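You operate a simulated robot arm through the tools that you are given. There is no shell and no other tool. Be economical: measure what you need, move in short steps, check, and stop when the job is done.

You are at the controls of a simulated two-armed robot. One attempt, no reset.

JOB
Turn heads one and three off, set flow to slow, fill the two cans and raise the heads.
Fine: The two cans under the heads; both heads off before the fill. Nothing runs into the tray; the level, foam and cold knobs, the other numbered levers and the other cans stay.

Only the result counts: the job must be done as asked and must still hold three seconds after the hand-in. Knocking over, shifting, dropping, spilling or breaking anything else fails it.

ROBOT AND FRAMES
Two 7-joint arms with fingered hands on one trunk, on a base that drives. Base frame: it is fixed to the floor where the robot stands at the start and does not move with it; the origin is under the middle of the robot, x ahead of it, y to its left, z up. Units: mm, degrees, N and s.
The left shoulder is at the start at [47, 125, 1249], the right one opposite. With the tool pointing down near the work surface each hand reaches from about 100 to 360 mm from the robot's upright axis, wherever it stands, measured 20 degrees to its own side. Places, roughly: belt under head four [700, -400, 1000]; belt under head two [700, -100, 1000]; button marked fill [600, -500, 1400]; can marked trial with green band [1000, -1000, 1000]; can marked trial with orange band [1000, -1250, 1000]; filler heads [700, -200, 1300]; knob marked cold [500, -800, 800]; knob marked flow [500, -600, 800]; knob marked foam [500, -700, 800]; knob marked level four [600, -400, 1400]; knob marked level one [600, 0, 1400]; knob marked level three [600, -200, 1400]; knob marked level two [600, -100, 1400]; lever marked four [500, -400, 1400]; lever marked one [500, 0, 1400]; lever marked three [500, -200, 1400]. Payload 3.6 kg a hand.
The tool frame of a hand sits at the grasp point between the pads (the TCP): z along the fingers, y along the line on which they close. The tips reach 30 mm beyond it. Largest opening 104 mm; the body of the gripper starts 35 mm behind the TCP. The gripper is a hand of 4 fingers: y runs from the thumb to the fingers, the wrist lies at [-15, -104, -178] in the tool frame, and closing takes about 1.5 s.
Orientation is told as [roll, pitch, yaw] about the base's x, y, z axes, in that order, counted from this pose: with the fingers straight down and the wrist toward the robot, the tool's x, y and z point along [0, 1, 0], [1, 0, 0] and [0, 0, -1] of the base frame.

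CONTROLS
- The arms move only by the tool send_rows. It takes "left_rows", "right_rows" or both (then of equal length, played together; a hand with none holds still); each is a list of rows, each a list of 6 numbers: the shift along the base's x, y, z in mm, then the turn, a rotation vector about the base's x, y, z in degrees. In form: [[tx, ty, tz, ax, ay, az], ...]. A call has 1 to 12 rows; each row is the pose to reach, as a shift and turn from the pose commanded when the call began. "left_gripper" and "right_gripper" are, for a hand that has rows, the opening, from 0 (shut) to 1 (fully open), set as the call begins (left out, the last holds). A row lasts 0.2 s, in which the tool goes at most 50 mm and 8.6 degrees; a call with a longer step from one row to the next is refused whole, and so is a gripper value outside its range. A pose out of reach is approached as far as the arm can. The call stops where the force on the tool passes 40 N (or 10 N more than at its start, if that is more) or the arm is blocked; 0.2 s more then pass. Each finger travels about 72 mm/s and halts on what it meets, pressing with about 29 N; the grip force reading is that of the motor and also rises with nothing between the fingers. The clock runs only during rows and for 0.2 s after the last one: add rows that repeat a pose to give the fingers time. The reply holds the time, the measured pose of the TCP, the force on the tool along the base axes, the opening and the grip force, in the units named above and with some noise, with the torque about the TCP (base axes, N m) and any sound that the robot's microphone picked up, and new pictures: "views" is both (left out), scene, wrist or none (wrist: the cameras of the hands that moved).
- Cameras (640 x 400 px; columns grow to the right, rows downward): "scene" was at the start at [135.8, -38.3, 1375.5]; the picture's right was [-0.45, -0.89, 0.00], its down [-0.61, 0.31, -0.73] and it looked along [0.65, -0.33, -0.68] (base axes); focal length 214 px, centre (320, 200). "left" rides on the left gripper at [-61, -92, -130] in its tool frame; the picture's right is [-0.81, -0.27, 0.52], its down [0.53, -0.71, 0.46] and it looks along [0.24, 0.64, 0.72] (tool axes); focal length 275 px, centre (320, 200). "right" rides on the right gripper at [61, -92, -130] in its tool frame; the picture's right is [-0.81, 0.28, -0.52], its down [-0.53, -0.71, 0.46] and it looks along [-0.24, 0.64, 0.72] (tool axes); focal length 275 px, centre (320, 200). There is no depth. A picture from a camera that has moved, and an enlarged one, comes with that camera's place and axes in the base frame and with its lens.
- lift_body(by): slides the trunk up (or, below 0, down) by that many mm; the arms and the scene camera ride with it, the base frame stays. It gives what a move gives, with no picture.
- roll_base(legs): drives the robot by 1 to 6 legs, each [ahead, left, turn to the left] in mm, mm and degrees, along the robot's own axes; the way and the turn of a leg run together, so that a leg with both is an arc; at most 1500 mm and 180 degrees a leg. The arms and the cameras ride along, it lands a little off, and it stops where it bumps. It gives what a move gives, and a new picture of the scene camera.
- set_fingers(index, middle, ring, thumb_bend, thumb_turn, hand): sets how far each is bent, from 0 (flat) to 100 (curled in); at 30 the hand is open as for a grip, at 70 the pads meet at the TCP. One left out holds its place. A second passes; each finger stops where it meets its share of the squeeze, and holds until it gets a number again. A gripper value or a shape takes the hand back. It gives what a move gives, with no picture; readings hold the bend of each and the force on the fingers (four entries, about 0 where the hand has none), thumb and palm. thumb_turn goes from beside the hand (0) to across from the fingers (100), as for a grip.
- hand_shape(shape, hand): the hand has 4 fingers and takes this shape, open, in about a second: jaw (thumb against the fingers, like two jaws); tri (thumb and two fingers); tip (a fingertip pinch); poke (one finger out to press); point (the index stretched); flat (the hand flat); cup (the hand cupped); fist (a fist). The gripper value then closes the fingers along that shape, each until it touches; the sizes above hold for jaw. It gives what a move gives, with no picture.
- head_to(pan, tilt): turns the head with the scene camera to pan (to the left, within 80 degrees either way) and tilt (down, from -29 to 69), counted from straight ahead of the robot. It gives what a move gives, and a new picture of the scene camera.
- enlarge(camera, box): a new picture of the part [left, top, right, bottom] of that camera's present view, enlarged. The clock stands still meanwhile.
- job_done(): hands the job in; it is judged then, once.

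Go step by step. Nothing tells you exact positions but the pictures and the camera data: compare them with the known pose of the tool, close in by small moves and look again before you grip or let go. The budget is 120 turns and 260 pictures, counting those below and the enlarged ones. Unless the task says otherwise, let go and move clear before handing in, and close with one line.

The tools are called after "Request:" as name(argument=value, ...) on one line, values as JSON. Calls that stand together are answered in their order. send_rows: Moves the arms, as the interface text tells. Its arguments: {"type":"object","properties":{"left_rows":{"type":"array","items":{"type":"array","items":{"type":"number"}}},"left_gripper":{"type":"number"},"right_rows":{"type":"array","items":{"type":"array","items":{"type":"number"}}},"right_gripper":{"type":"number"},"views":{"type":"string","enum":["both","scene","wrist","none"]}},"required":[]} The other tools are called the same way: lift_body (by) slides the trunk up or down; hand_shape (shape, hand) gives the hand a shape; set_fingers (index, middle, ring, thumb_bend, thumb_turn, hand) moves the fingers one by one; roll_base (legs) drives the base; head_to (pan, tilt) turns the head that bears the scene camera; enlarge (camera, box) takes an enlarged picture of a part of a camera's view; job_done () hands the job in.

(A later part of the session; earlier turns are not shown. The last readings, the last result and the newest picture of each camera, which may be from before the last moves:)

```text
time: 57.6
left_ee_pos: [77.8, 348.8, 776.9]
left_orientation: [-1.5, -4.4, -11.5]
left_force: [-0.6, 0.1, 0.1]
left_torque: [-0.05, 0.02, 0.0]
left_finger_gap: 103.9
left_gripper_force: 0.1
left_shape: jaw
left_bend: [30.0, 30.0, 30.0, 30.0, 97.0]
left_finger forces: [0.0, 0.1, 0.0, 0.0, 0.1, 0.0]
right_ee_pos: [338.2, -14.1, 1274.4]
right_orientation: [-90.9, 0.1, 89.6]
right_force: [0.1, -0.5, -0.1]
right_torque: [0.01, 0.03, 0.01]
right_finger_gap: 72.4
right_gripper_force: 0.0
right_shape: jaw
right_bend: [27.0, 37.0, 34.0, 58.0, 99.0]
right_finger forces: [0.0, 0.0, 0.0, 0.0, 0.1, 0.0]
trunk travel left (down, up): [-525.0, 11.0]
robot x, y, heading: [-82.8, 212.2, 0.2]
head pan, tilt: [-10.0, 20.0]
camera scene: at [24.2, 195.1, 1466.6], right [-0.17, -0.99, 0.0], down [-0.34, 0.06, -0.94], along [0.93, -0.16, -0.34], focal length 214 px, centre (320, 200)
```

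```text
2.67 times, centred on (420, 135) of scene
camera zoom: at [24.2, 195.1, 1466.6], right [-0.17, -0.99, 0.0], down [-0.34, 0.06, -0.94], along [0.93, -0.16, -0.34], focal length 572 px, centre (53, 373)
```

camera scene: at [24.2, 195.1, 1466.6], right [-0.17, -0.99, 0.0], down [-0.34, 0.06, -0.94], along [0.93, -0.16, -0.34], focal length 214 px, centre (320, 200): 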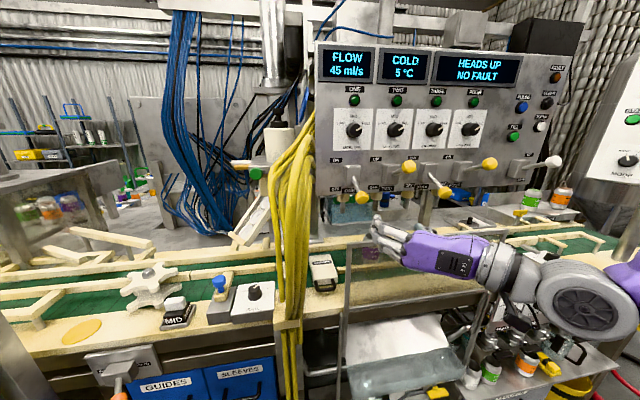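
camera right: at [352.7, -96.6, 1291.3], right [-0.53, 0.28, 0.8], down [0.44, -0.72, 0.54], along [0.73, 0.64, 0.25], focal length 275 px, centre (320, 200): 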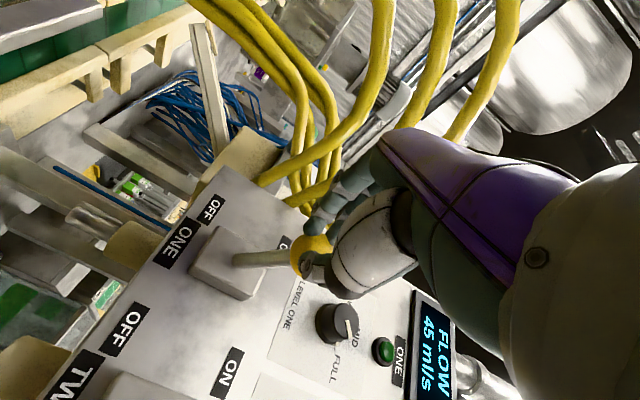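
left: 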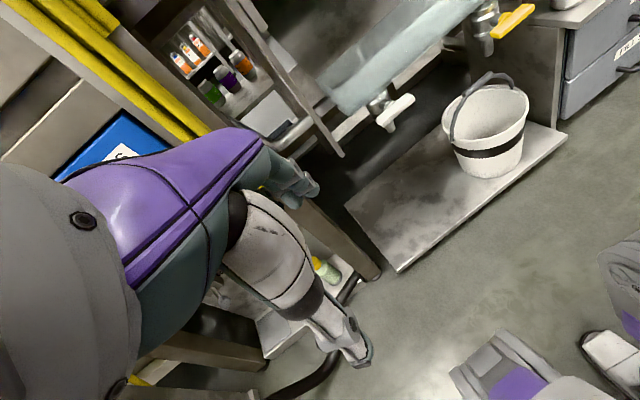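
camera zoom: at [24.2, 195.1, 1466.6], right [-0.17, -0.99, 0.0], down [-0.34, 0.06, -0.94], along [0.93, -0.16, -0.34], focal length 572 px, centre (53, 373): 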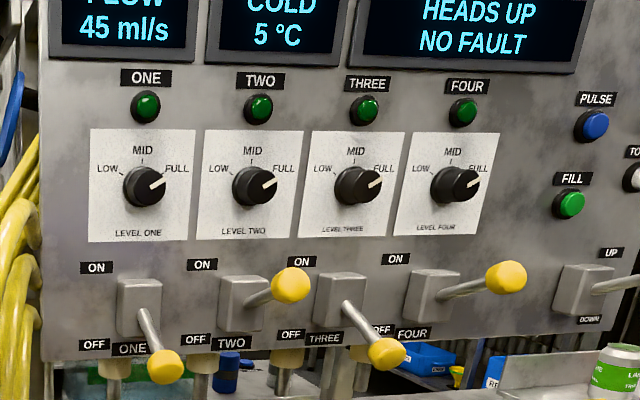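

Levers one and three are OFF, two and four still ON. Now on to the white UP/DOWN lever, about 525 mm to the right.

Request:
send_rows(right_rows=[[-5, 0, 25, 0, 0, 0], [-10, 0, 50, 0, 0, 0], [-15, 0, 80, 0, 0, 0]], views="none")

Request:
roll_base(legs=[[0, -525, 0]])

Request:
send_rows(right_rows=[[35, 0, 0, 0, 0, 0], [70, 0, 0, 0, 0, 0], [110, 0, 0, 0, 0, 0]], views="both")

```text
time: 58.4
left_ee_pos: [77.1, 348.4, 775.9]
left_orientation: [-1.6, -4.4, -11.5]
left_force: [0.1, -0.3, -0.4]
left_torque: [0.0, 0.0, 0.0]
left_finger_gap: 103.8
left_gripper_force: 0.0
left_shape: jaw
left_bend: [30.0, 30.0, 30.0, 30.0, 97.0]
left_finger forces: [0.0, 0.0, 0.1, 0.0, 0.0, 0.0]
right_ee_pos: [326.1, -15.7, 1353.3]
right_orientation: [-90.9, 0.1, 89.6]
right_force: [0.5, -0.6, 0.0]
right_torque: [-0.01, 0.0, 0.02]
right_finger_gap: 72.6
right_gripper_force: 0.2
right_shape: jaw
right_bend: [27.0, 37.0, 34.0, 58.0, 99.0]
right_finger forces: [0.0, 0.1, 0.0, 0.0, 0.0, 0.1]
trunk travel left (down, up): [-525.0, 11.0]
robot x, y, heading: [-84.4, 206.2, 0.1]
head pan, tilt: [-10.0, 20.0]
```

```text
time: 63.5
left_ee_pos: [78.3, -176.5, 776.2]
left_orientation: [-1.5, -4.5, -11.5]
left_force: [0.5, -0.2, -0.4]
left_torque: [-0.04, 0.01, 0.02]
left_finger_gap: 103.7
left_gripper_force: 0.1
left_shape: jaw
left_bend: [30.0, 30.0, 30.0, 30.0, 97.0]
left_finger forces: [0.0, 0.1, 0.0, 0.0, 0.1, 0.0]
right_ee_pos: [326.8, -540.5, 1352.7]
right_orientation: [-90.9, 0.0, 89.4]
right_force: [0.7, 0.1, 0.2]
right_torque: [0.0, 0.01, 0.01]
right_finger_gap: 72.6
right_gripper_force: 0.1
right_shape: jaw
right_bend: [27.0, 37.0, 34.0, 58.0, 99.0]
right_finger forces: [0.0, 0.1, 0.1, 0.0, 0.0, 0.0]
trunk travel left (down, up): [-525.0, 11.0]
robot x, y, heading: [-79.2, -312.4, 0.1]
head pan, tilt: [-10.0, 20.0]
camera scene: at [25.9, -329.5, 1466.5], right [-0.17, -0.98, 0.0], down [-0.34, 0.06, -0.94], along [0.93, -0.16, -0.34], focal length 214 px, centre (320, 200)
```

scene: 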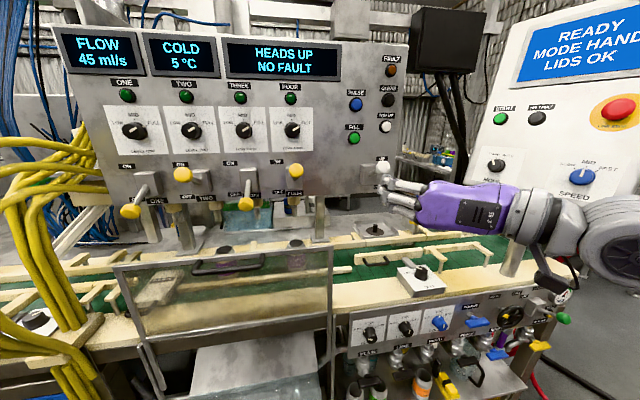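

```text
time: 64.3
left_ee_pos: [78.5, -176.5, 776.0]
left_orientation: [-1.6, -4.3, -11.5]
left_force: [0.1, -0.1, 0.2]
left_torque: [0.02, -0.01, 0.01]
left_finger_gap: 103.8
left_gripper_force: 0.1
left_shape: jaw
left_bend: [30.0, 30.0, 30.0, 30.0, 97.0]
left_finger forces: [0.0, 0.0, 0.0, 0.0, 0.1, 0.0]
right_ee_pos: [437.3, -540.0, 1352.1]
right_orientation: [-90.8, 0.0, 89.4]
right_force: [-0.4, -0.1, 0.0]
right_torque: [-0.02, -0.04, -0.03]
right_finger_gap: 72.6
right_gripper_force: 0.0
right_shape: jaw
right_bend: [27.0, 37.0, 34.0, 58.0, 99.0]
right_finger forces: [0.0, 0.1, 0.0, 0.1, 0.0, 0.0]
trunk travel left (down, up): [-525.0, 11.0]
robot x, y, heading: [-79.2, -313.5, -0.4]
head pan, tilt: [-10.0, 20.0]
camera scene: at [27.6, -329.1, 1466.3], right [-0.17, -0.98, 0.0], down [-0.34, 0.06, -0.94], along [0.92, -0.16, -0.34], focal length 214 px, centre (320, 200)
camera right: at [306.4, -630.1, 1289.5], right [-0.53, 0.28, 0.8], down [0.44, -0.72, 0.54], along [0.73, 0.64, 0.25], focal length 275 px, centre (320, 200)
```

scene: 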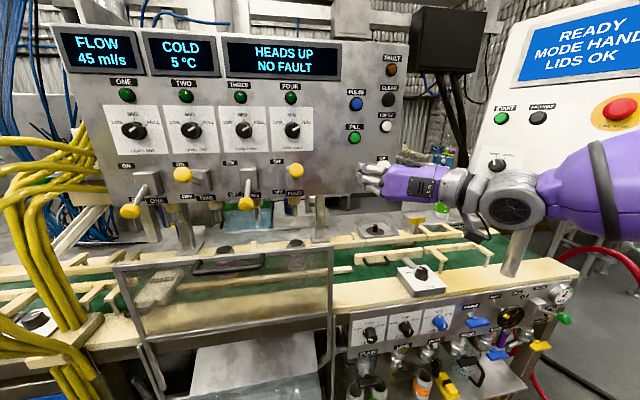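
right: 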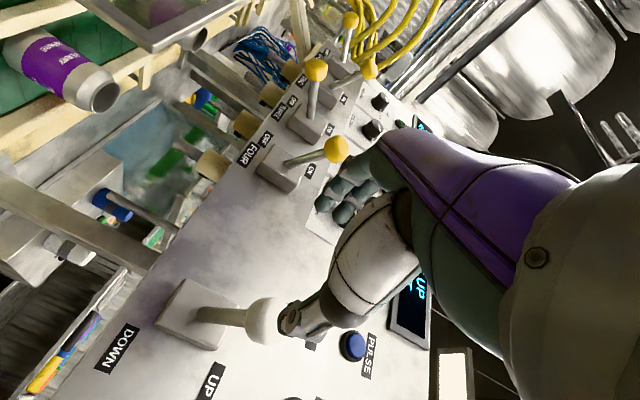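

The ball of the white lever is further right, at y≈-575. I step back, shift right and look again.

Request:
send_rows(right_rows=[[-20, 0, 0, 0, 0, 0], [-20, -18, 0, 0, 0, 0], [-20, -36, 0, 0, 0, 0], [0, -36, 0, 0, 0, 0]], views="wrist")

```text
time: 65.3
left_ee_pos: [80.7, -176.9, 776.5]
left_orientation: [-1.6, -4.4, -11.6]
left_force: [-0.1, 0.4, 0.1]
left_torque: [0.05, 0.0, -0.06]
left_finger_gap: 103.9
left_gripper_force: 0.1
left_shape: jaw
left_bend: [30.0, 30.0, 30.0, 30.0, 97.0]
left_finger forces: [0.1, 0.1, 0.0, 0.0, 0.1, 0.0]
right_ee_pos: [438.5, -575.9, 1352.5]
right_orientation: [-90.9, 0.1, 89.4]
right_force: [0.7, -0.6, 1.0]
right_torque: [0.01, 0.0, -0.02]
right_finger_gap: 72.7
right_gripper_force: 0.1
right_shape: jaw
right_bend: [27.0, 37.0, 34.0, 58.0, 99.0]
right_finger forces: [0.0, 0.0, 0.0, 0.0, 0.0, 0.1]
trunk travel left (down, up): [-525.0, 11.0]
robot x, y, heading: [-81.1, -312.9, -0.2]
head pan, tilt: [-10.0, 20.0]
camera right: at [306.5, -666.0, 1289.7], right [-0.53, 0.28, 0.8], down [0.44, -0.72, 0.54], along [0.73, 0.64, 0.25], focal length 275 px, centre (320, 200)
```

right: 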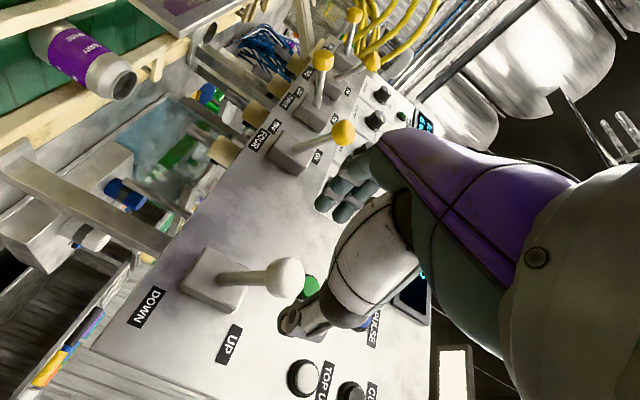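

Well aligned; advancing onto the ball and closing.

Request:
send_rows(right_rows=[[20, 0, 0, 0, 0, 0], [38, 0, 0, 0, 0, 0], [49, 0, 0, 0, 0, 0]], views="wrist")

Request:
send_rows(right_rows=[[0, 0, 0, 0, 0, 0], [0, 0, 0, 0, 0, 0], [0, 0, 0, 0, 0, 0], [0, 0, 0, 0, 0, 0], [0, 0, 0, 0, 0, 0], [0, 0, 0, 0, 0, 0]], right_gripper=0.15, views="both")

```text
time: 66.1
left_ee_pos: [79.9, -176.5, 777.0]
left_orientation: [-1.6, -4.4, -11.6]
left_force: [0.1, 0.2, 0.9]
left_torque: [0.04, -0.02, -0.01]
left_finger_gap: 103.9
left_gripper_force: 0.0
left_shape: jaw
left_bend: [30.0, 30.0, 30.0, 30.0, 97.0]
left_finger forces: [0.0, 0.0, 0.0, 0.0, 0.1, 0.0]
right_ee_pos: [486.0, -576.6, 1351.9]
right_orientation: [-90.7, 0.1, 89.4]
right_force: [0.5, -0.4, 0.0]
right_torque: [0.02, 0.02, 0.0]
right_finger_gap: 72.6
right_gripper_force: 0.1
right_shape: jaw
right_bend: [27.0, 37.0, 34.0, 58.0, 99.0]
right_finger forces: [0.0, 0.1, 0.1, 0.0, 0.0, 0.0]
trunk travel left (down, up): [-525.0, 11.0]
robot x, y, heading: [-82.3, -313.6, -0.3]
head pan, tilt: [-10.0, 20.0]
camera right: at [354.6, -665.6, 1288.7], right [-0.53, 0.28, 0.8], down [0.44, -0.72, 0.54], along [0.73, 0.64, 0.25], focal length 275 px, centre (320, 200)
```

right: 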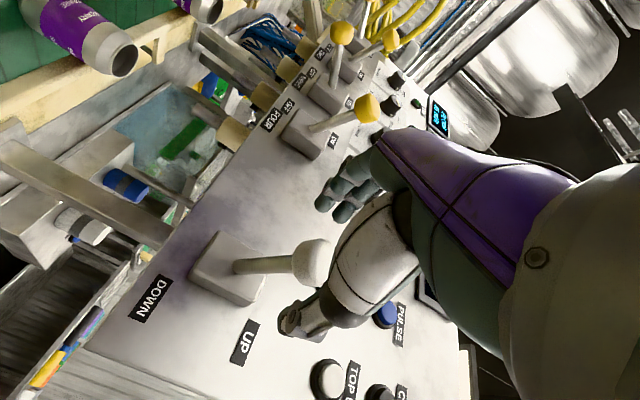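

```text
time: 67.5
left_ee_pos: [77.6, -177.2, 776.3]
left_orientation: [-1.5, -4.4, -11.7]
left_force: [0.3, 0.3, -0.7]
left_torque: [-0.03, 0.0, 0.01]
left_finger_gap: 103.5
left_gripper_force: 0.1
left_shape: jaw
left_bend: [30.0, 30.0, 30.0, 30.0, 97.0]
left_finger forces: [0.0, 0.1, 0.0, 0.0, 0.0, 0.0]
right_ee_pos: [484.2, -576.8, 1351.8]
right_orientation: [-90.9, 0.0, 89.4]
right_force: [-8.7, 0.0, -7.7]
right_torque: [-0.02, 0.26, -0.01]
right_finger_gap: 16.3
right_gripper_force: 28.8
right_shape: jaw
right_bend: [73.0, 57.0, 67.0, 76.0, 100.0]
right_finger forces: [14.9, 9.5, 0.1, 0.0, 22.1, 0.0]
trunk travel left (down, up): [-525.0, 11.0]
robot x, y, heading: [-81.8, -312.6, -0.0]
head pan, tilt: [-10.0, 20.0]
camera scene: at [24.8, -330.0, 1466.5], right [-0.17, -0.98, 0.0], down [-0.34, 0.06, -0.94], along [0.93, -0.16, -0.34], focal length 214 px, centre (320, 200)
camera right: at [353.1, -666.3, 1288.3], right [-0.53, 0.28, 0.8], down [0.44, -0.72, 0.54], along [0.73, 0.64, 0.25], focal length 275 px, centre (320, 200)
```

scene: 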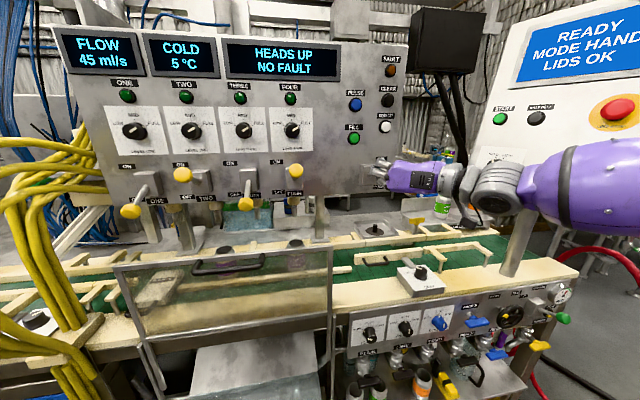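
right: 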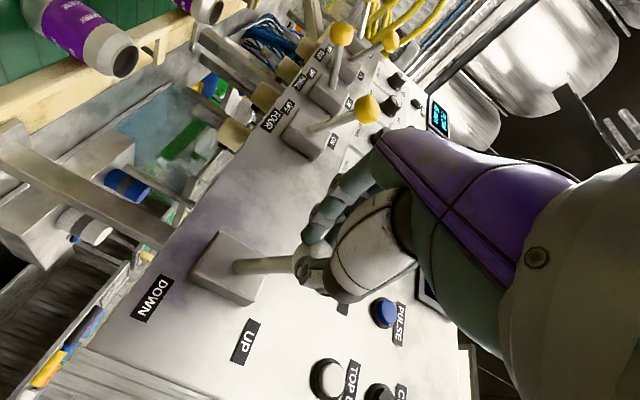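

Gripped the white lever. I pull it down to lower the heads, then release and back off.

Request:
send_rows(right_rows=[[-3, 0, -20, 0, 0, 0], [-5, 0, -40, 0, 0, 0], [-4, 0, -60, 0, 0, 0], [0, 0, -82, 0, 0, 0]], views="none")

Request:
send_rows(right_rows=[[0, 0, 0, 0, 0, 0], [0, 0, 0, 0, 0, 0], [0, 0, 0, 0, 0, 0], [0, 0, 0, 0, 0, 0], [-30, 0, 0, 0, 0, 0], [-65, 0, 0, 0, 0, 0], [-100, 0, 0, 0, 0, 0], [-120, 0, 0, 0, 0, 0]], right_gripper=0.7, views="both")

Request:
enlarge(camera="scene", box=[100, 130, 420, 330])

```text
time: 68.5
left_ee_pos: [77.8, -174.9, 776.0]
left_orientation: [-1.7, -4.4, -11.6]
left_force: [-0.9, 0.1, -0.7]
left_torque: [-0.02, 0.01, 0.01]
left_finger_gap: 104.0
left_gripper_force: 0.1
left_shape: jaw
left_bend: [30.0, 30.0, 30.0, 30.0, 97.0]
left_finger forces: [0.0, 0.0, 0.0, 0.0, 0.1, 0.1]
right_ee_pos: [484.8, -573.4, 1270.1]
right_orientation: [-90.7, 0.3, 89.5]
right_force: [-4.6, 14.0, -2.6]
right_torque: [-0.27, -0.04, 0.42]
right_finger_gap: 14.6
right_gripper_force: 28.4
right_shape: jaw
right_bend: [73.0, 59.0, 63.0, 81.0, 100.0]
right_finger forces: [0.1, 10.8, 5.3, 0.1, 0.0, 0.0]
trunk travel left (down, up): [-525.0, 11.0]
robot x, y, heading: [-84.7, -313.5, 0.0]
head pan, tilt: [-10.0, 20.0]
```

```text
time: 70.3
left_ee_pos: [77.4, -176.1, 775.8]
left_orientation: [-1.5, -4.5, -11.5]
left_force: [0.9, -0.2, 0.5]
left_torque: [-0.02, -0.02, 0.0]
left_finger_gap: 103.6
left_gripper_force: 0.0
left_shape: jaw
left_bend: [30.0, 30.0, 30.0, 30.0, 97.0]
left_finger forces: [0.1, 0.0, 0.0, 0.0, 0.1, 0.1]
right_ee_pos: [366.3, -576.7, 1271.6]
right_orientation: [-90.8, -0.2, 89.3]
right_force: [0.2, -0.2, -0.1]
right_torque: [0.01, 0.02, 0.0]
right_finger_gap: 72.6
right_gripper_force: 0.1
right_shape: jaw
right_bend: [27.0, 37.0, 34.0, 58.0, 99.0]
right_finger forces: [0.0, 0.0, 0.0, 0.0, 0.1, 0.1]
trunk travel left (down, up): [-525.0, 11.0]
robot x, y, heading: [-82.6, -310.4, -0.2]
head pan, tilt: [-10.0, 20.0]
camera scene: at [25.6, -329.3, 1466.5], right [-0.17, -0.98, 0.0], down [-0.34, 0.06, -0.94], along [0.93, -0.16, -0.34], focal length 214 px, centre (320, 200)
camera right: at [234.5, -665.6, 1208.4], right [-0.53, 0.28, 0.8], down [0.44, -0.72, 0.54], along [0.73, 0.64, 0.25], focal length 275 px, centre (320, 200)
```

scene: 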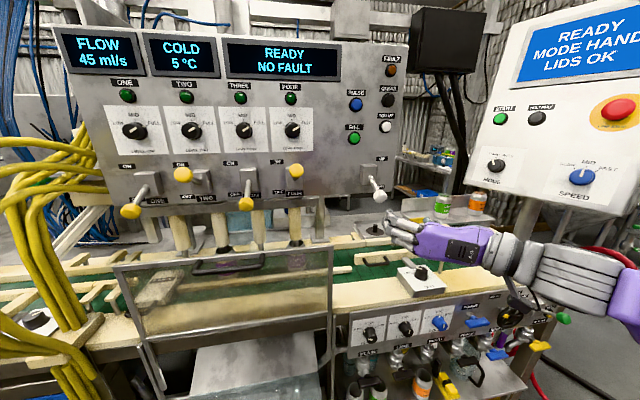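
right: 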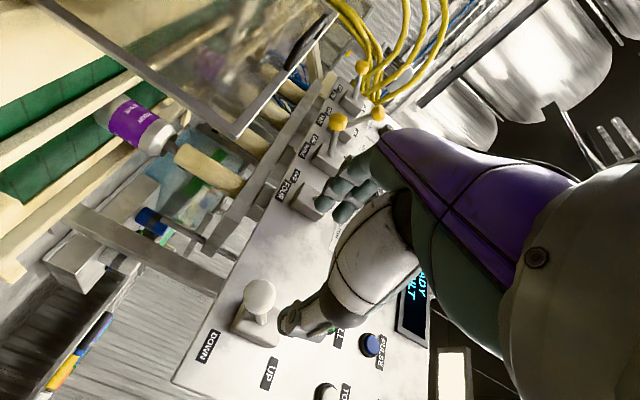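

```text
2.00 times, centred on (260, 230) of scene
camera zoom: at [25.6, -329.3, 1466.5], right [-0.17, -0.98, 0.0], down [-0.34, 0.06, -0.94], along [0.93, -0.16, -0.34], focal length 429 px, centre (440, 140)
```

zoom: 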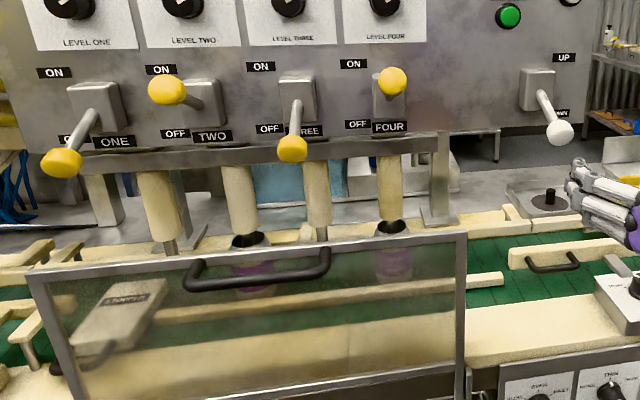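

Display says READY; heads two and four nozzles are in the cans. Next: make the poke shape and see where the fingertip lies, with FILL estimated at [610,-523,1425].

Request:
hand_shape(hand="right", shape="poke")

Request:
send_rows(right_rows=[[-20, 0, 40, 0, 0, 0], [-20, 0, 80, 0, 0, 0], [-20, 0, 120, 0, 0, 0], [-20, 0, 150, 0, 0, 0]], views="both")

Request:
enlarge(camera="scene", box=[300, 70, 540, 220])

```text
time: 71.2
left_ee_pos: [78.4, -177.0, 775.8]
left_orientation: [-1.5, -4.3, -11.7]
left_force: [0.0, -0.3, -0.1]
left_torque: [-0.02, 0.03, -0.03]
left_finger_gap: 103.7
left_gripper_force: 0.2
left_shape: jaw
left_bend: [30.0, 30.0, 30.0, 30.0, 97.0]
left_finger forces: [0.0, 0.0, 0.1, 0.0, 0.1, 0.1]
right_ee_pos: [366.7, -575.8, 1271.7]
right_orientation: [-90.9, 0.0, 89.4]
right_force: [-0.2, -0.9, -0.2]
right_torque: [-0.02, 0.0, 0.02]
right_finger_gap: 0.0
right_gripper_force: 0.1
right_shape: poke
right_bend: [70.0, 70.0, 99.0, 100.0, 100.0]
right_finger forces: [0.0, 0.0, 0.1, 0.1, 0.0, 0.0]
trunk travel left (down, up): [-525.0, 11.0]
robot x, y, heading: [-81.0, -311.7, -0.0]
head pan, tilt: [-10.0, 20.0]
```

```text
time: 72.2
left_ee_pos: [78.7, -176.4, 776.3]
left_orientation: [-1.6, -4.4, -11.6]
left_force: [-0.2, -0.3, -0.1]
left_torque: [0.01, -0.02, -0.03]
left_finger_gap: 103.8
left_gripper_force: 0.1
left_shape: jaw
left_bend: [30.0, 30.0, 30.0, 30.0, 97.0]
left_finger forces: [0.0, 0.0, 0.1, 0.0, 0.0, 0.0]
right_ee_pos: [345.2, -576.2, 1421.1]
right_orientation: [-90.8, 0.1, 89.4]
right_force: [0.0, -0.1, 0.1]
right_torque: [0.0, -0.02, 0.01]
right_finger_gap: 0.1
right_gripper_force: 0.0
right_shape: poke
right_bend: [70.0, 70.0, 99.0, 100.0, 100.0]
right_finger forces: [0.1, 0.1, 0.1, 0.0, 0.1, 0.1]
right hand out of reach, approached as far as the arm can: row 1
trunk travel left (down, up): [-525.0, 11.0]
robot x, y, heading: [-83.8, -313.1, 0.0]
head pan, tilt: [-10.0, 20.0]
camera scene: at [25.7, -329.1, 1466.5], right [-0.17, -0.98, 0.0], down [-0.34, 0.06, -0.94], along [0.93, -0.16, -0.34], focal length 214 px, centre (320, 200)
camera right: at [214.2, -666.2, 1358.4], right [-0.53, 0.28, 0.8], down [0.44, -0.72, 0.54], along [0.73, 0.64, 0.25], focal length 275 px, centre (320, 200)
```

scene: 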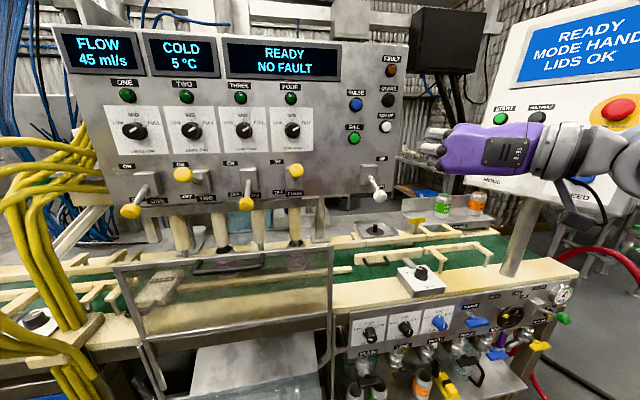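
right: 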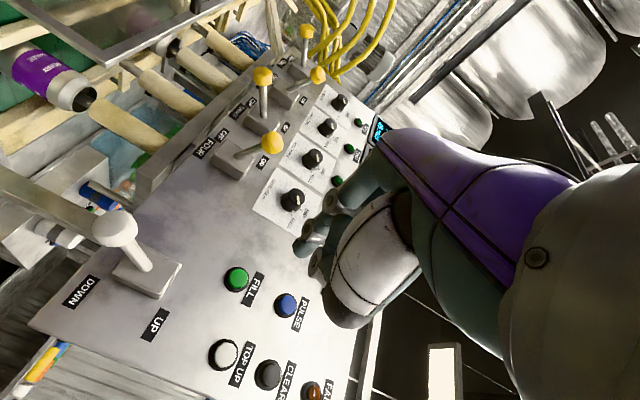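

```text
2.67 times, centred on (420, 145) of scene
camera zoom: at [25.7, -329.1, 1466.5], right [-0.17, -0.98, 0.0], down [-0.34, 0.06, -0.94], along [0.93, -0.16, -0.34], focal length 572 px, centre (53, 347)
```

zoom: 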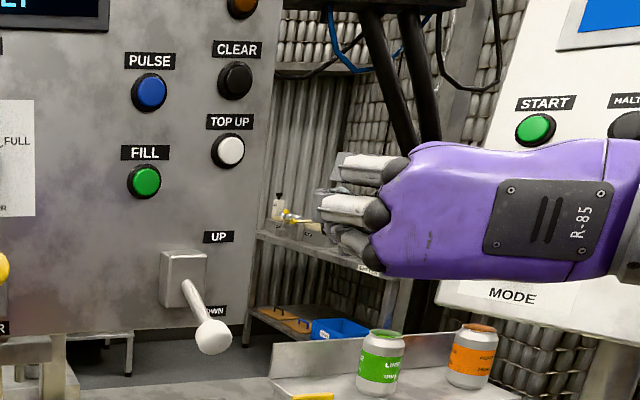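

FILL from three views agrees on about [615,-528,1424]. I leave only the middle finger out, drive the base 80 mm ahead, and line up.

Request:
set_fingers(hand="right", index=100, middle=68, ring=100)

Request:
roll_base(legs=[[80, 0, 0]])

Request:
send_rows(right_rows=[[30, 15, 0, 0, 0, 0], [60, 32, 1, 0, 0, 0], [90, 48, 2, 0, 0, 0]], views="both")

Request:
enlarge(camera="right", box=[200, 140, 440, 290])

```text
time: 73.2
left_ee_pos: [79.1, -176.8, 775.1]
left_orientation: [-1.7, -4.4, -11.6]
left_force: [-0.6, 0.2, 0.2]
left_torque: [0.0, 0.03, 0.02]
left_finger_gap: 104.1
left_gripper_force: 0.0
left_shape: jaw
left_bend: [30.0, 30.0, 30.0, 30.0, 97.0]
left_finger forces: [0.0, 0.1, 0.0, 0.0, 0.1, 0.1]
right_ee_pos: [345.6, -576.9, 1420.7]
right_orientation: [-90.9, 0.1, 89.4]
right_force: [-0.2, 0.0, 0.2]
right_torque: [0.0, -0.02, -0.01]
right_finger_gap: 9.8
right_gripper_force: 0.1
right_shape: fingers
right_bend: [82.0, 68.0, 100.0, 100.0, 100.0]
right_finger forces: [0.0, 0.0, 0.0, 0.0, 0.0, 0.0]
trunk travel left (down, up): [-525.0, 11.0]
robot x, y, heading: [-83.0, -311.9, -0.2]
head pan, tilt: [-10.0, 20.0]
```

```text
time: 74.3
left_ee_pos: [157.4, -176.9, 776.4]
left_orientation: [-1.6, -4.4, -11.7]
left_force: [0.5, 0.3, 0.3]
left_torque: [-0.02, 0.04, -0.03]
left_finger_gap: 103.7
left_gripper_force: 0.0
left_shape: jaw
left_bend: [30.0, 30.0, 30.0, 30.0, 97.0]
left_finger forces: [0.0, 0.0, 0.1, 0.1, 0.1, 0.0]
right_ee_pos: [425.0, -577.7, 1421.3]
right_orientation: [-90.8, 0.1, 89.4]
right_force: [0.1, 0.7, 0.2]
right_torque: [0.0, 0.0, 0.01]
right_finger_gap: 9.5
right_gripper_force: 0.1
right_shape: fingers
right_bend: [82.0, 68.0, 100.0, 100.0, 100.0]
right_finger forces: [0.0, 0.0, 0.0, 0.1, 0.0, 0.0]
trunk travel left (down, up): [-525.0, 11.0]
robot x, y, heading: [-5.5, -313.2, -0.2]
head pan, tilt: [-10.0, 20.0]
camera scene: at [104.9, -329.6, 1466.4], right [-0.18, -0.98, 0.0], down [-0.34, 0.06, -0.94], along [0.93, -0.16, -0.34], focal length 214 px, centre (320, 200)
```

scene: 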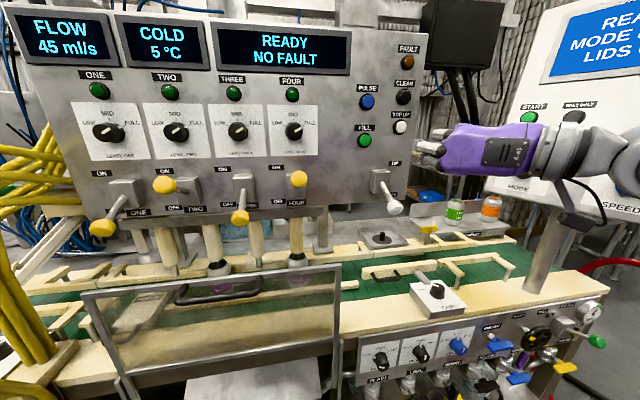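

```text
time: 75.1
left_ee_pos: [158.3, -176.4, 775.7]
left_orientation: [-1.6, -4.4, -11.8]
left_force: [0.1, -0.3, 0.7]
left_torque: [0.02, 0.0, 0.02]
left_finger_gap: 103.9
left_gripper_force: 0.1
left_shape: jaw
left_bend: [30.0, 30.0, 30.0, 30.0, 97.0]
left_finger forces: [0.0, 0.0, 0.0, 0.1, 0.0, 0.0]
right_ee_pos: [516.8, -528.4, 1421.8]
right_orientation: [-90.8, 0.1, 89.4]
right_force: [-1.4, -0.2, -0.5]
right_torque: [-0.03, 0.0, -0.03]
right_finger_gap: 9.8
right_gripper_force: 0.1
right_shape: fingers
right_bend: [82.0, 68.0, 100.0, 100.0, 100.0]
right_finger forces: [0.0, 0.0, 0.0, 0.0, 0.0, 0.1]
trunk travel left (down, up): [-525.0, 11.0]
robot x, y, heading: [-2.9, -309.2, -0.2]
head pan, tilt: [-10.0, 20.0]
camera scene: at [105.1, -328.8, 1466.4], right [-0.18, -0.98, 0.0], down [-0.34, 0.06, -0.94], along [0.92, -0.17, -0.34], focal length 214 px, centre (320, 200)
camera right: at [385.3, -617.5, 1359.3], right [-0.53, 0.28, 0.8], down [0.44, -0.72, 0.54], along [0.73, 0.64, 0.25], focal length 275 px, centre (320, 200)
```

scene: 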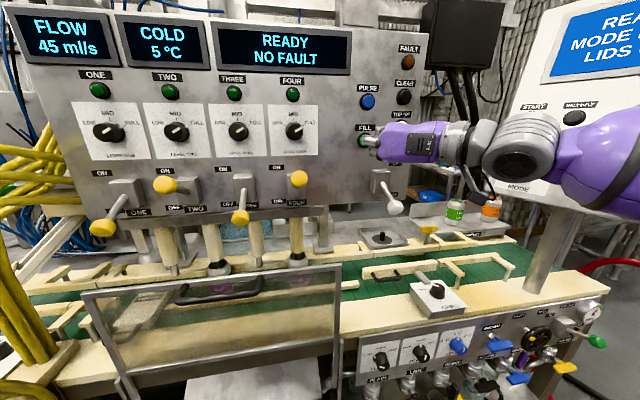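
right: 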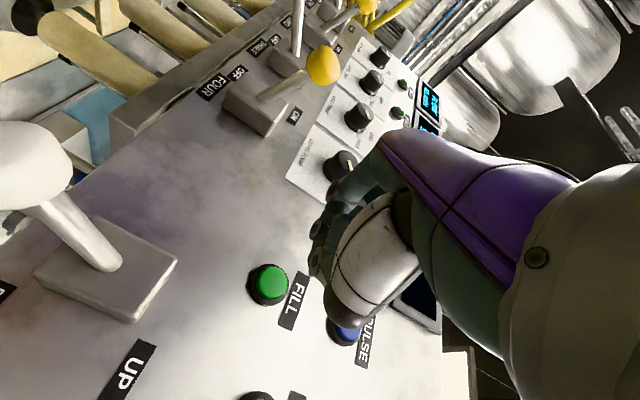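

```text
2.67 times, centred on (320, 215) of right
camera zoom: at [385.3, -617.5, 1359.3], right [-0.53, 0.28, 0.8], down [0.44, -0.72, 0.54], along [0.73, 0.64, 0.25], focal length 734 px, centre (320, 160)
```

zoom: 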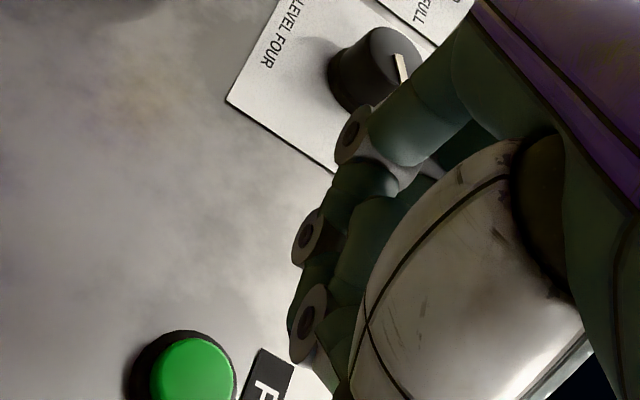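

The half-curled finger is hard to judge; I extend the middle finger to the open-jaw angle so it points straight ahead and look again.

Request:
set_fingers(hand="right", index=100, middle=30, ring=100, thumb_bend=100)

Request:
enlarge(camera="right", box=[200, 140, 440, 290])

Request:
enlarge(camera="scene", box=[320, 80, 480, 180])

```text
time: 76.1
left_ee_pos: [156.2, -176.5, 775.5]
left_orientation: [-1.6, -4.4, -11.7]
left_force: [-0.2, 0.4, -0.4]
left_torque: [-0.01, -0.04, 0.01]
left_finger_gap: 103.5
left_gripper_force: 0.0
left_shape: jaw
left_bend: [30.0, 30.0, 30.0, 30.0, 97.0]
left_finger forces: [0.0, 0.0, 0.0, 0.0, 0.0, 0.0]
right_ee_pos: [515.7, -529.5, 1422.5]
right_orientation: [-90.9, 0.1, 89.5]
right_force: [0.1, -0.4, 0.8]
right_torque: [-0.01, -0.03, -0.01]
right_finger_gap: 10.3
right_gripper_force: 0.0
right_shape: fingers
right_bend: [92.0, 30.0, 100.0, 100.0, 100.0]
right_finger forces: [0.1, 0.0, 0.0, 0.0, 0.0, 0.0]
trunk travel left (down, up): [-525.0, 11.0]
robot x, y, heading: [-1.9, -314.6, 0.1]
head pan, tilt: [-10.0, 20.0]
```

```text
2.67 times, centred on (320, 215) of right
camera zoom: at [384.3, -618.3, 1359.7], right [-0.53, 0.28, 0.8], down [0.44, -0.72, 0.54], along [0.73, 0.64, 0.25], focal length 734 px, centre (320, 160)
```

zoom: 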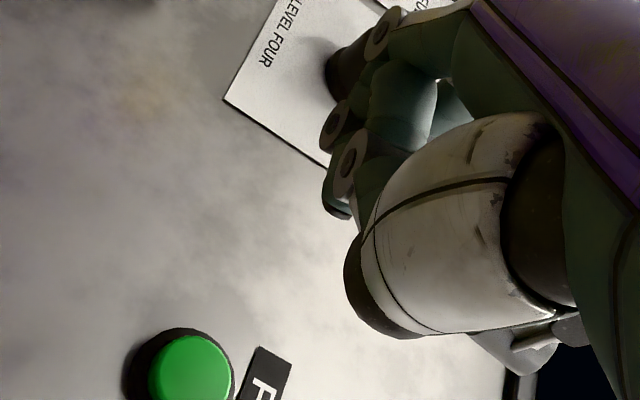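

```text
4.00 times, centred on (400, 130) of scene
camera zoom: at [104.3, -329.6, 1466.4], right [-0.18, -0.98, 0.0], down [-0.34, 0.06, -0.94], along [0.93, -0.16, -0.34], focal length 858 px, centre (0, 480)
```

zoom: 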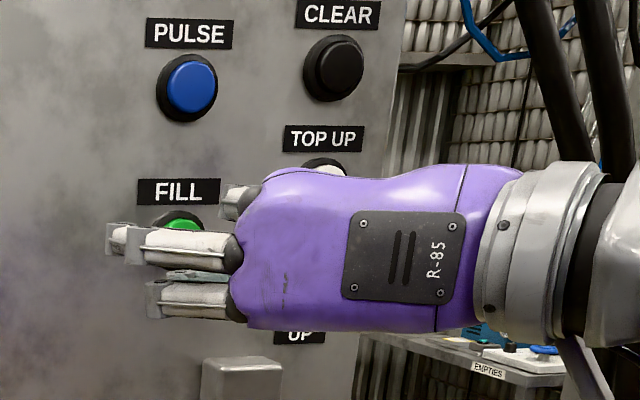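

The middle finger points ahead with its tip about [+30,+55,+6] from the TCP. I shift right 54 mm to line the tip up with FILL.

Request:
send_rows(right_rows=[[0, -27, -2, 0, 0, 0], [0, -54, -4, 0, 0, 0], [15, -54, -4, 0, 0, 0]], views="wrist")

Request:
enlarge(camera="right", box=[240, 120, 400, 220])

Request:
enlarge(camera="scene", box=[320, 80, 480, 180])

```text
time: 76.9
left_ee_pos: [156.9, -176.0, 776.5]
left_orientation: [-1.5, -4.4, -11.7]
left_force: [-1.0, 0.5, 0.6]
left_torque: [0.0, -0.03, 0.0]
left_finger_gap: 103.8
left_gripper_force: 0.0
left_shape: jaw
left_bend: [30.0, 30.0, 30.0, 30.0, 97.0]
left_finger forces: [0.1, 0.0, 0.0, 0.0, 0.0, 0.0]
right_ee_pos: [530.9, -582.4, 1419.8]
right_orientation: [-90.8, 0.1, 89.5]
right_force: [0.6, -0.5, -0.5]
right_torque: [-0.01, 0.0, 0.01]
right_finger_gap: 9.8
right_gripper_force: 0.2
right_shape: fingers
right_bend: [92.0, 30.0, 100.0, 100.0, 100.0]
right_finger forces: [0.0, 0.0, 0.0, 0.0, 0.0, 0.0]
trunk travel left (down, up): [-525.0, 11.0]
robot x, y, heading: [-3.1, -313.0, 0.1]
head pan, tilt: [-10.0, 20.0]
camera right: at [399.8, -671.3, 1355.9], right [-0.53, 0.28, 0.8], down [0.44, -0.72, 0.54], along [0.73, 0.64, 0.25], focal length 275 px, centre (320, 200)
```

right: 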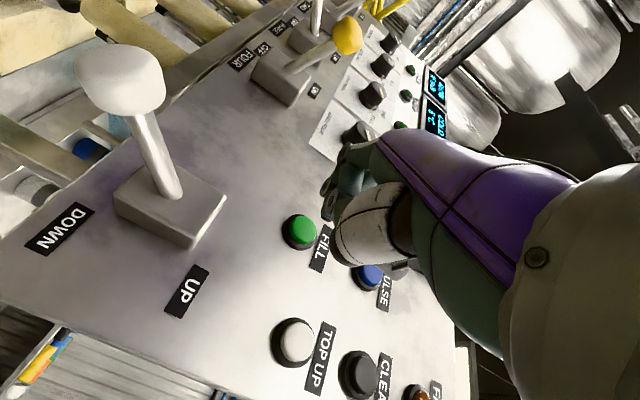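

```text
4.00 times, centred on (320, 170) of right
camera zoom: at [399.8, -671.3, 1355.9], right [-0.53, 0.28, 0.8], down [0.44, -0.72, 0.54], along [0.73, 0.64, 0.25], focal length 1101 px, centre (320, 320)
```

zoom: 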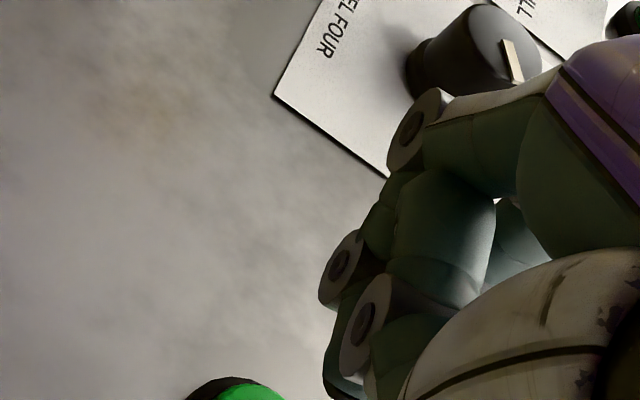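

```text
4.00 times, centred on (400, 130) of scene
camera zoom: at [105.1, -328.9, 1466.4], right [-0.18, -0.98, 0.0], down [-0.34, 0.06, -0.94], along [0.92, -0.16, -0.34], focal length 858 px, centre (0, 480)
```

zoom: 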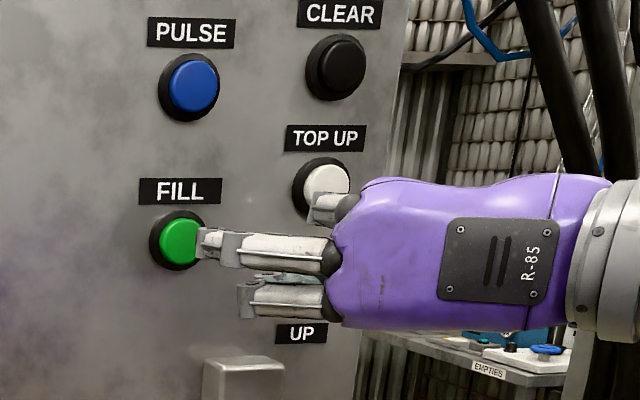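

Tip and button line up. I advance slowly to press FILL, watching force.

Request:
send_rows(right_rows=[[15, 0, 0, 0, 0, 0], [28, 0, 0, 0, 0, 0], [36, 0, 0, 0, 0, 0], [40, 0, 0, 0, 0, 0]], views="scene")

Request:
enlarge(camera="scene", box=[320, 80, 480, 180])

```text
time: 77.9
left_ee_pos: [156.7, -177.6, 776.9]
left_orientation: [-1.6, -4.4, -11.7]
left_force: [1.1, 0.3, 0.0]
left_torque: [0.01, 0.0, 0.0]
left_finger_gap: 103.7
left_gripper_force: 0.1
left_shape: jaw
left_bend: [30.0, 30.0, 30.0, 30.0, 97.0]
left_finger forces: [0.0, 0.1, 0.0, 0.0, 0.1, 0.1]
right_ee_pos: [570.9, -582.4, 1419.4]
right_orientation: [-91.0, 0.1, 89.5]
right_force: [-0.9, 0.8, 0.5]
right_torque: [-0.01, 0.0, 0.0]
right_finger_gap: 10.2
right_gripper_force: 0.1
right_shape: fingers
right_bend: [92.0, 30.0, 100.0, 100.0, 100.0]
right_finger forces: [0.0, 0.0, 0.1, 0.1, 0.0, 0.0]
trunk travel left (down, up): [-525.0, 11.0]
robot x, y, heading: [-1.9, -310.3, 0.0]
head pan, tilt: [-10.0, 20.0]
camera scene: at [104.3, -329.5, 1466.4], right [-0.18, -0.98, 0.0], down [-0.34, 0.06, -0.94], along [0.93, -0.16, -0.34], focal length 214 px, centre (320, 200)
```

scene: 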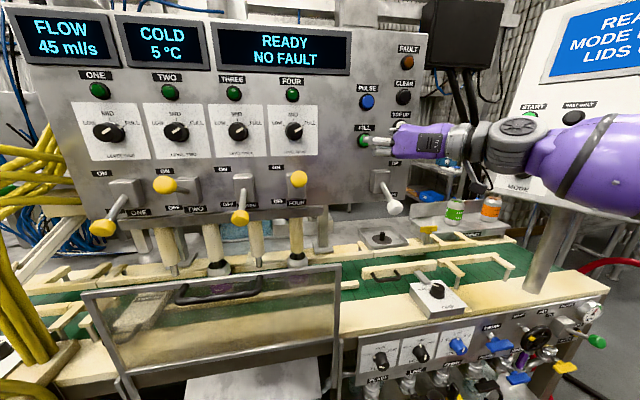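

```text
4.00 times, centred on (400, 130) of scene
camera zoom: at [104.3, -329.5, 1466.4], right [-0.18, -0.98, 0.0], down [-0.34, 0.06, -0.94], along [0.93, -0.16, -0.34], focal length 858 px, centre (0, 480)
```

zoom: 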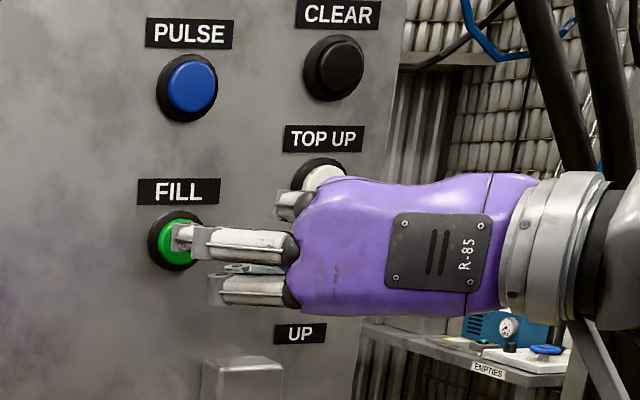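

Tip is right in front of FILL. Continuing in small steps until contact.

Request:
send_rows(right_rows=[[4, 0, 0, 0, 0, 0], [7, 0, 0, 0, 0, 0], [10, 0, 0, 0, 0, 0]], views="scene")

```text
time: 78.7
left_ee_pos: [157.0, -177.1, 776.0]
left_orientation: [-1.5, -4.4, -11.6]
left_force: [-0.3, 0.0, 0.9]
left_torque: [0.0, 0.0, -0.03]
left_finger_gap: 103.9
left_gripper_force: 0.0
left_shape: jaw
left_bend: [30.0, 30.0, 30.0, 30.0, 97.0]
left_finger forces: [0.0, 0.1, 0.0, 0.1, 0.1, 0.1]
right_ee_pos: [578.7, -583.9, 1419.4]
right_orientation: [-90.9, 0.0, 89.4]
right_force: [-1.1, -0.5, 0.3]
right_torque: [0.03, 0.0, 0.1]
right_finger_gap: 10.2
right_gripper_force: 0.5
right_shape: fingers
right_bend: [92.0, 30.0, 100.0, 100.0, 100.0]
right_finger forces: [0.0, 1.5, 0.0, 0.0, 0.1, 0.0]
trunk travel left (down, up): [-525.0, 11.0]
robot x, y, heading: [-4.5, -310.8, -0.1]
head pan, tilt: [-10.0, 20.0]
heard: click
camera scene: at [103.9, -329.7, 1466.5], right [-0.18, -0.98, 0.0], down [-0.34, 0.06, -0.94], along [0.93, -0.16, -0.34], focal length 214 px, centre (320, 200)
```

scene: 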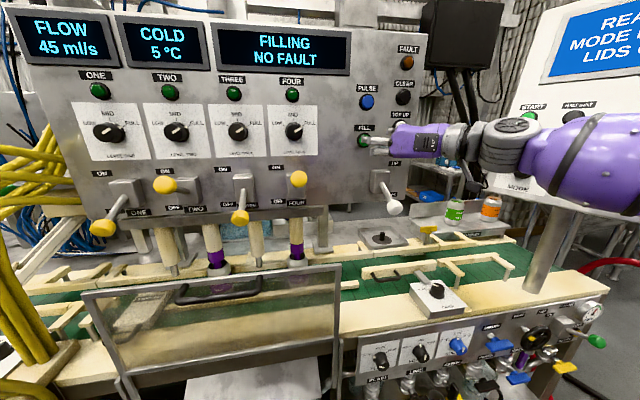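

Click heard and it reads FILLING, with beer only in heads two and four. I withdraw straight back and wait.

Request:
send_rows(right_rows=[[-20, 0, 0, 0, 0, 0], [-50, 0, 0, 0, 0, 0], [-90, 0, 0, 0, 0, 0], [-130, 0, 0, 0, 0, 0], [-170, 0, -10, 0, 0, 0], [-200, 0, -20, 0, 0, 0], [-200, 0, -20, 0, 0, 0], [-200, 0, -20, 0, 0, 0]], views="scene")

```text
time: 80.5
left_ee_pos: [157.3, -176.2, 776.9]
left_orientation: [-1.6, -4.4, -11.7]
left_force: [-0.2, 0.7, 0.7]
left_torque: [0.0, 0.0, 0.0]
left_finger_gap: 104.0
left_gripper_force: 0.1
left_shape: jaw
left_bend: [30.0, 30.0, 30.0, 30.0, 97.0]
left_finger forces: [0.1, 0.0, 0.1, 0.1, 0.0, 0.0]
right_ee_pos: [377.2, -583.1, 1399.4]
right_orientation: [-90.8, 0.1, 89.3]
right_force: [-0.7, -0.5, 0.2]
right_torque: [0.0, 0.01, 0.01]
right_finger_gap: 10.2
right_gripper_force: 0.0
right_shape: fingers
right_bend: [92.0, 30.0, 100.0, 100.0, 100.0]
right_finger forces: [0.0, 0.0, 0.1, 0.1, 0.2, 0.0]
trunk travel left (down, up): [-525.0, 11.0]
robot x, y, heading: [-4.4, -312.9, -0.1]
head pan, tilt: [-10.0, 20.0]
camera scene: at [103.8, -329.6, 1466.5], right [-0.18, -0.98, 0.0], down [-0.34, 0.06, -0.94], along [0.93, -0.16, -0.34], focal length 214 px, centre (320, 200)
```

scene: 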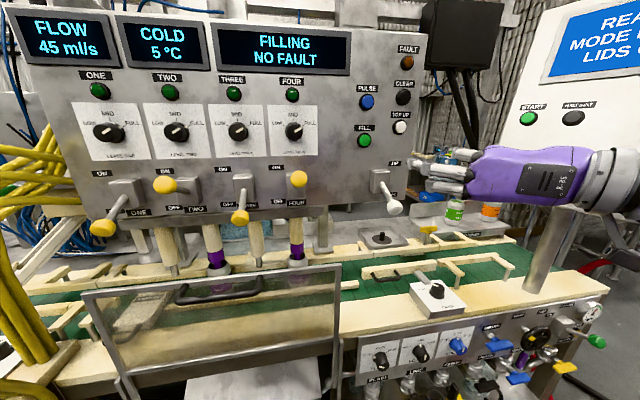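

While it fills, I return the hand to jaw shape and bring it to the lowered white lever (ball about [510,-572,1286]).

Request:
hand_shape(hand="right", shape="jaw")

Request:
send_rows(right_rows=[[0, 0, -40, 0, 0, 0], [0, 2, -80, 0, 0, 0], [0, 5, -117, 0, 0, 0], [35, 7, -117, 0, 0, 0], [60, 7, -117, 0, 0, 0], [60, 7, -117, 0, 0, 0]], right_gripper=0.7, views="both")

```text
time: 81.4
left_ee_pos: [155.4, -176.5, 775.2]
left_orientation: [-1.7, -4.4, -11.7]
left_force: [-0.7, 0.3, -0.1]
left_torque: [-0.01, 0.01, -0.03]
left_finger_gap: 104.0
left_gripper_force: 0.0
left_shape: jaw
left_bend: [30.0, 30.0, 30.0, 30.0, 97.0]
left_finger forces: [0.1, 0.1, 0.0, 0.0, 0.0, 0.1]
right_ee_pos: [379.1, -584.1, 1398.3]
right_orientation: [-90.8, 0.1, 89.4]
right_force: [0.0, 0.0, 0.5]
right_torque: [-0.01, -0.02, 0.03]
right_finger_gap: 103.8
right_gripper_force: 0.1
right_shape: jaw
right_bend: [30.0, 30.0, 30.0, 30.0, 98.0]
right_finger forces: [0.0, 0.1, 0.0, 0.1, 0.0, 0.0]
trunk travel left (down, up): [-525.0, 11.0]
robot x, y, heading: [-6.1, -317.6, -0.1]
head pan, tilt: [-10.0, 20.0]
```

```text
time: 82.8
left_ee_pos: [157.7, -177.6, 776.1]
left_orientation: [-1.7, -4.4, -11.6]
left_force: [-0.1, 0.2, -0.2]
left_torque: [0.01, 0.01, -0.02]
left_finger_gap: 103.9
left_gripper_force: 0.0
left_shape: jaw
left_bend: [30.0, 30.0, 30.0, 30.0, 97.0]
left_finger forces: [0.0, 0.0, 0.1, 0.0, 0.0, 0.0]
right_ee_pos: [438.0, -576.8, 1283.0]
right_orientation: [-90.9, 0.1, 89.4]
right_force: [0.2, 0.5, -0.3]
right_torque: [-0.01, 0.01, 0.0]
right_finger_gap: 72.9
right_gripper_force: 0.1
right_shape: jaw
right_bend: [27.0, 37.0, 34.0, 58.0, 99.0]
right_finger forces: [0.0, 0.0, 0.1, 0.0, 0.2, 0.0]
trunk travel left (down, up): [-525.0, 11.0]
robot x, y, heading: [-1.0, -312.0, -0.0]
head pan, tilt: [-10.0, 20.0]
camera scene: at [103.9, -329.6, 1466.5], right [-0.18, -0.98, 0.0], down [-0.34, 0.06, -0.94], along [0.93, -0.16, -0.34], focal length 214 px, centre (320, 200)
camera right: at [307.3, -666.2, 1219.8], right [-0.53, 0.28, 0.8], down [0.44, -0.72, 0.54], along [0.73, 0.64, 0.25], focal length 275 px, centre (320, 200)
```

scene: 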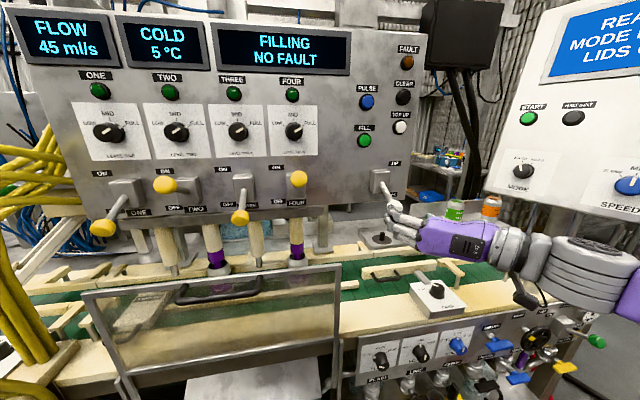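
right: 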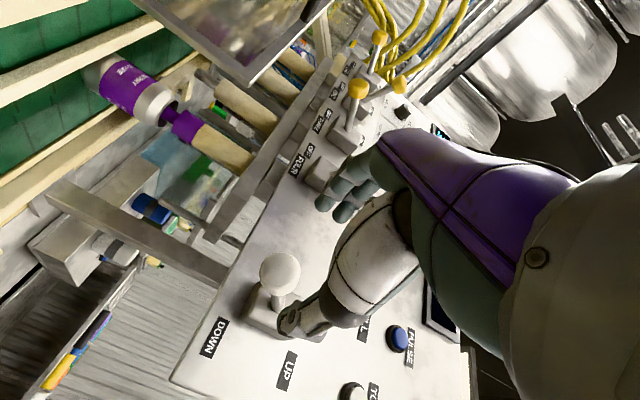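

Alignment matches the earlier approach. I hold here clear of the lever while the fill finishes.

Request:
send_rows(right_rows=[[0, 0, 0, 0, 0, 0], [0, 0, 0, 0, 0, 0], [0, 0, 0, 0, 0, 0], [0, 0, 0, 0, 0, 0], [0, 0, 0, 0, 0, 0], [0, 0, 0, 0, 0, 0], [0, 0, 0, 0, 0, 0], [0, 0, 0, 0, 0, 0], [0, 0, 0, 0, 0, 0], [0, 0, 0, 0, 0, 0], [0, 0, 0, 0, 0, 0], [0, 0, 0, 0, 0, 0]], views="scene")

```text
time: 85.4
left_ee_pos: [156.7, -177.7, 776.3]
left_orientation: [-1.6, -4.4, -11.7]
left_force: [-0.3, 0.1, 0.0]
left_torque: [0.0, -0.03, 0.0]
left_finger_gap: 104.0
left_gripper_force: 0.0
left_shape: jaw
left_bend: [30.0, 30.0, 30.0, 30.0, 97.0]
left_finger forces: [0.1, 0.0, 0.0, 0.1, 0.0, 0.0]
right_ee_pos: [438.3, -576.6, 1281.9]
right_orientation: [-91.0, 0.1, 89.4]
right_force: [-0.8, -0.3, -0.4]
right_torque: [0.01, 0.01, -0.02]
right_finger_gap: 73.2
right_gripper_force: 0.0
right_shape: jaw
right_bend: [27.0, 37.0, 34.0, 58.0, 99.0]
right_finger forces: [0.0, 0.0, 0.0, 0.0, 0.0, 0.1]
trunk travel left (down, up): [-525.0, 11.0]
robot x, y, heading: [-6.3, -310.7, -0.1]
head pan, tilt: [-10.0, 20.0]
camera scene: at [104.2, -329.6, 1466.5], right [-0.18, -0.98, 0.0], down [-0.34, 0.06, -0.94], along [0.93, -0.16, -0.34], focal length 214 px, centre (320, 200)
```

scene: 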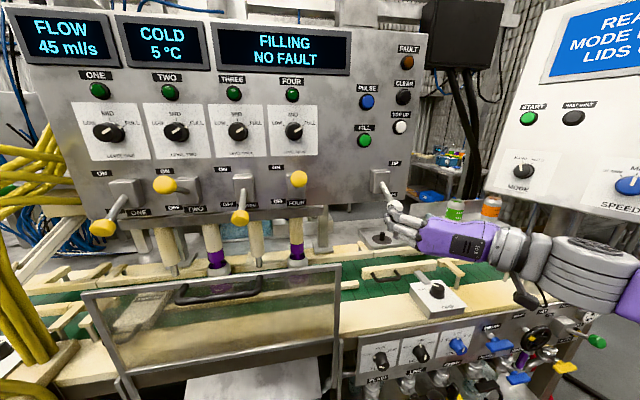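

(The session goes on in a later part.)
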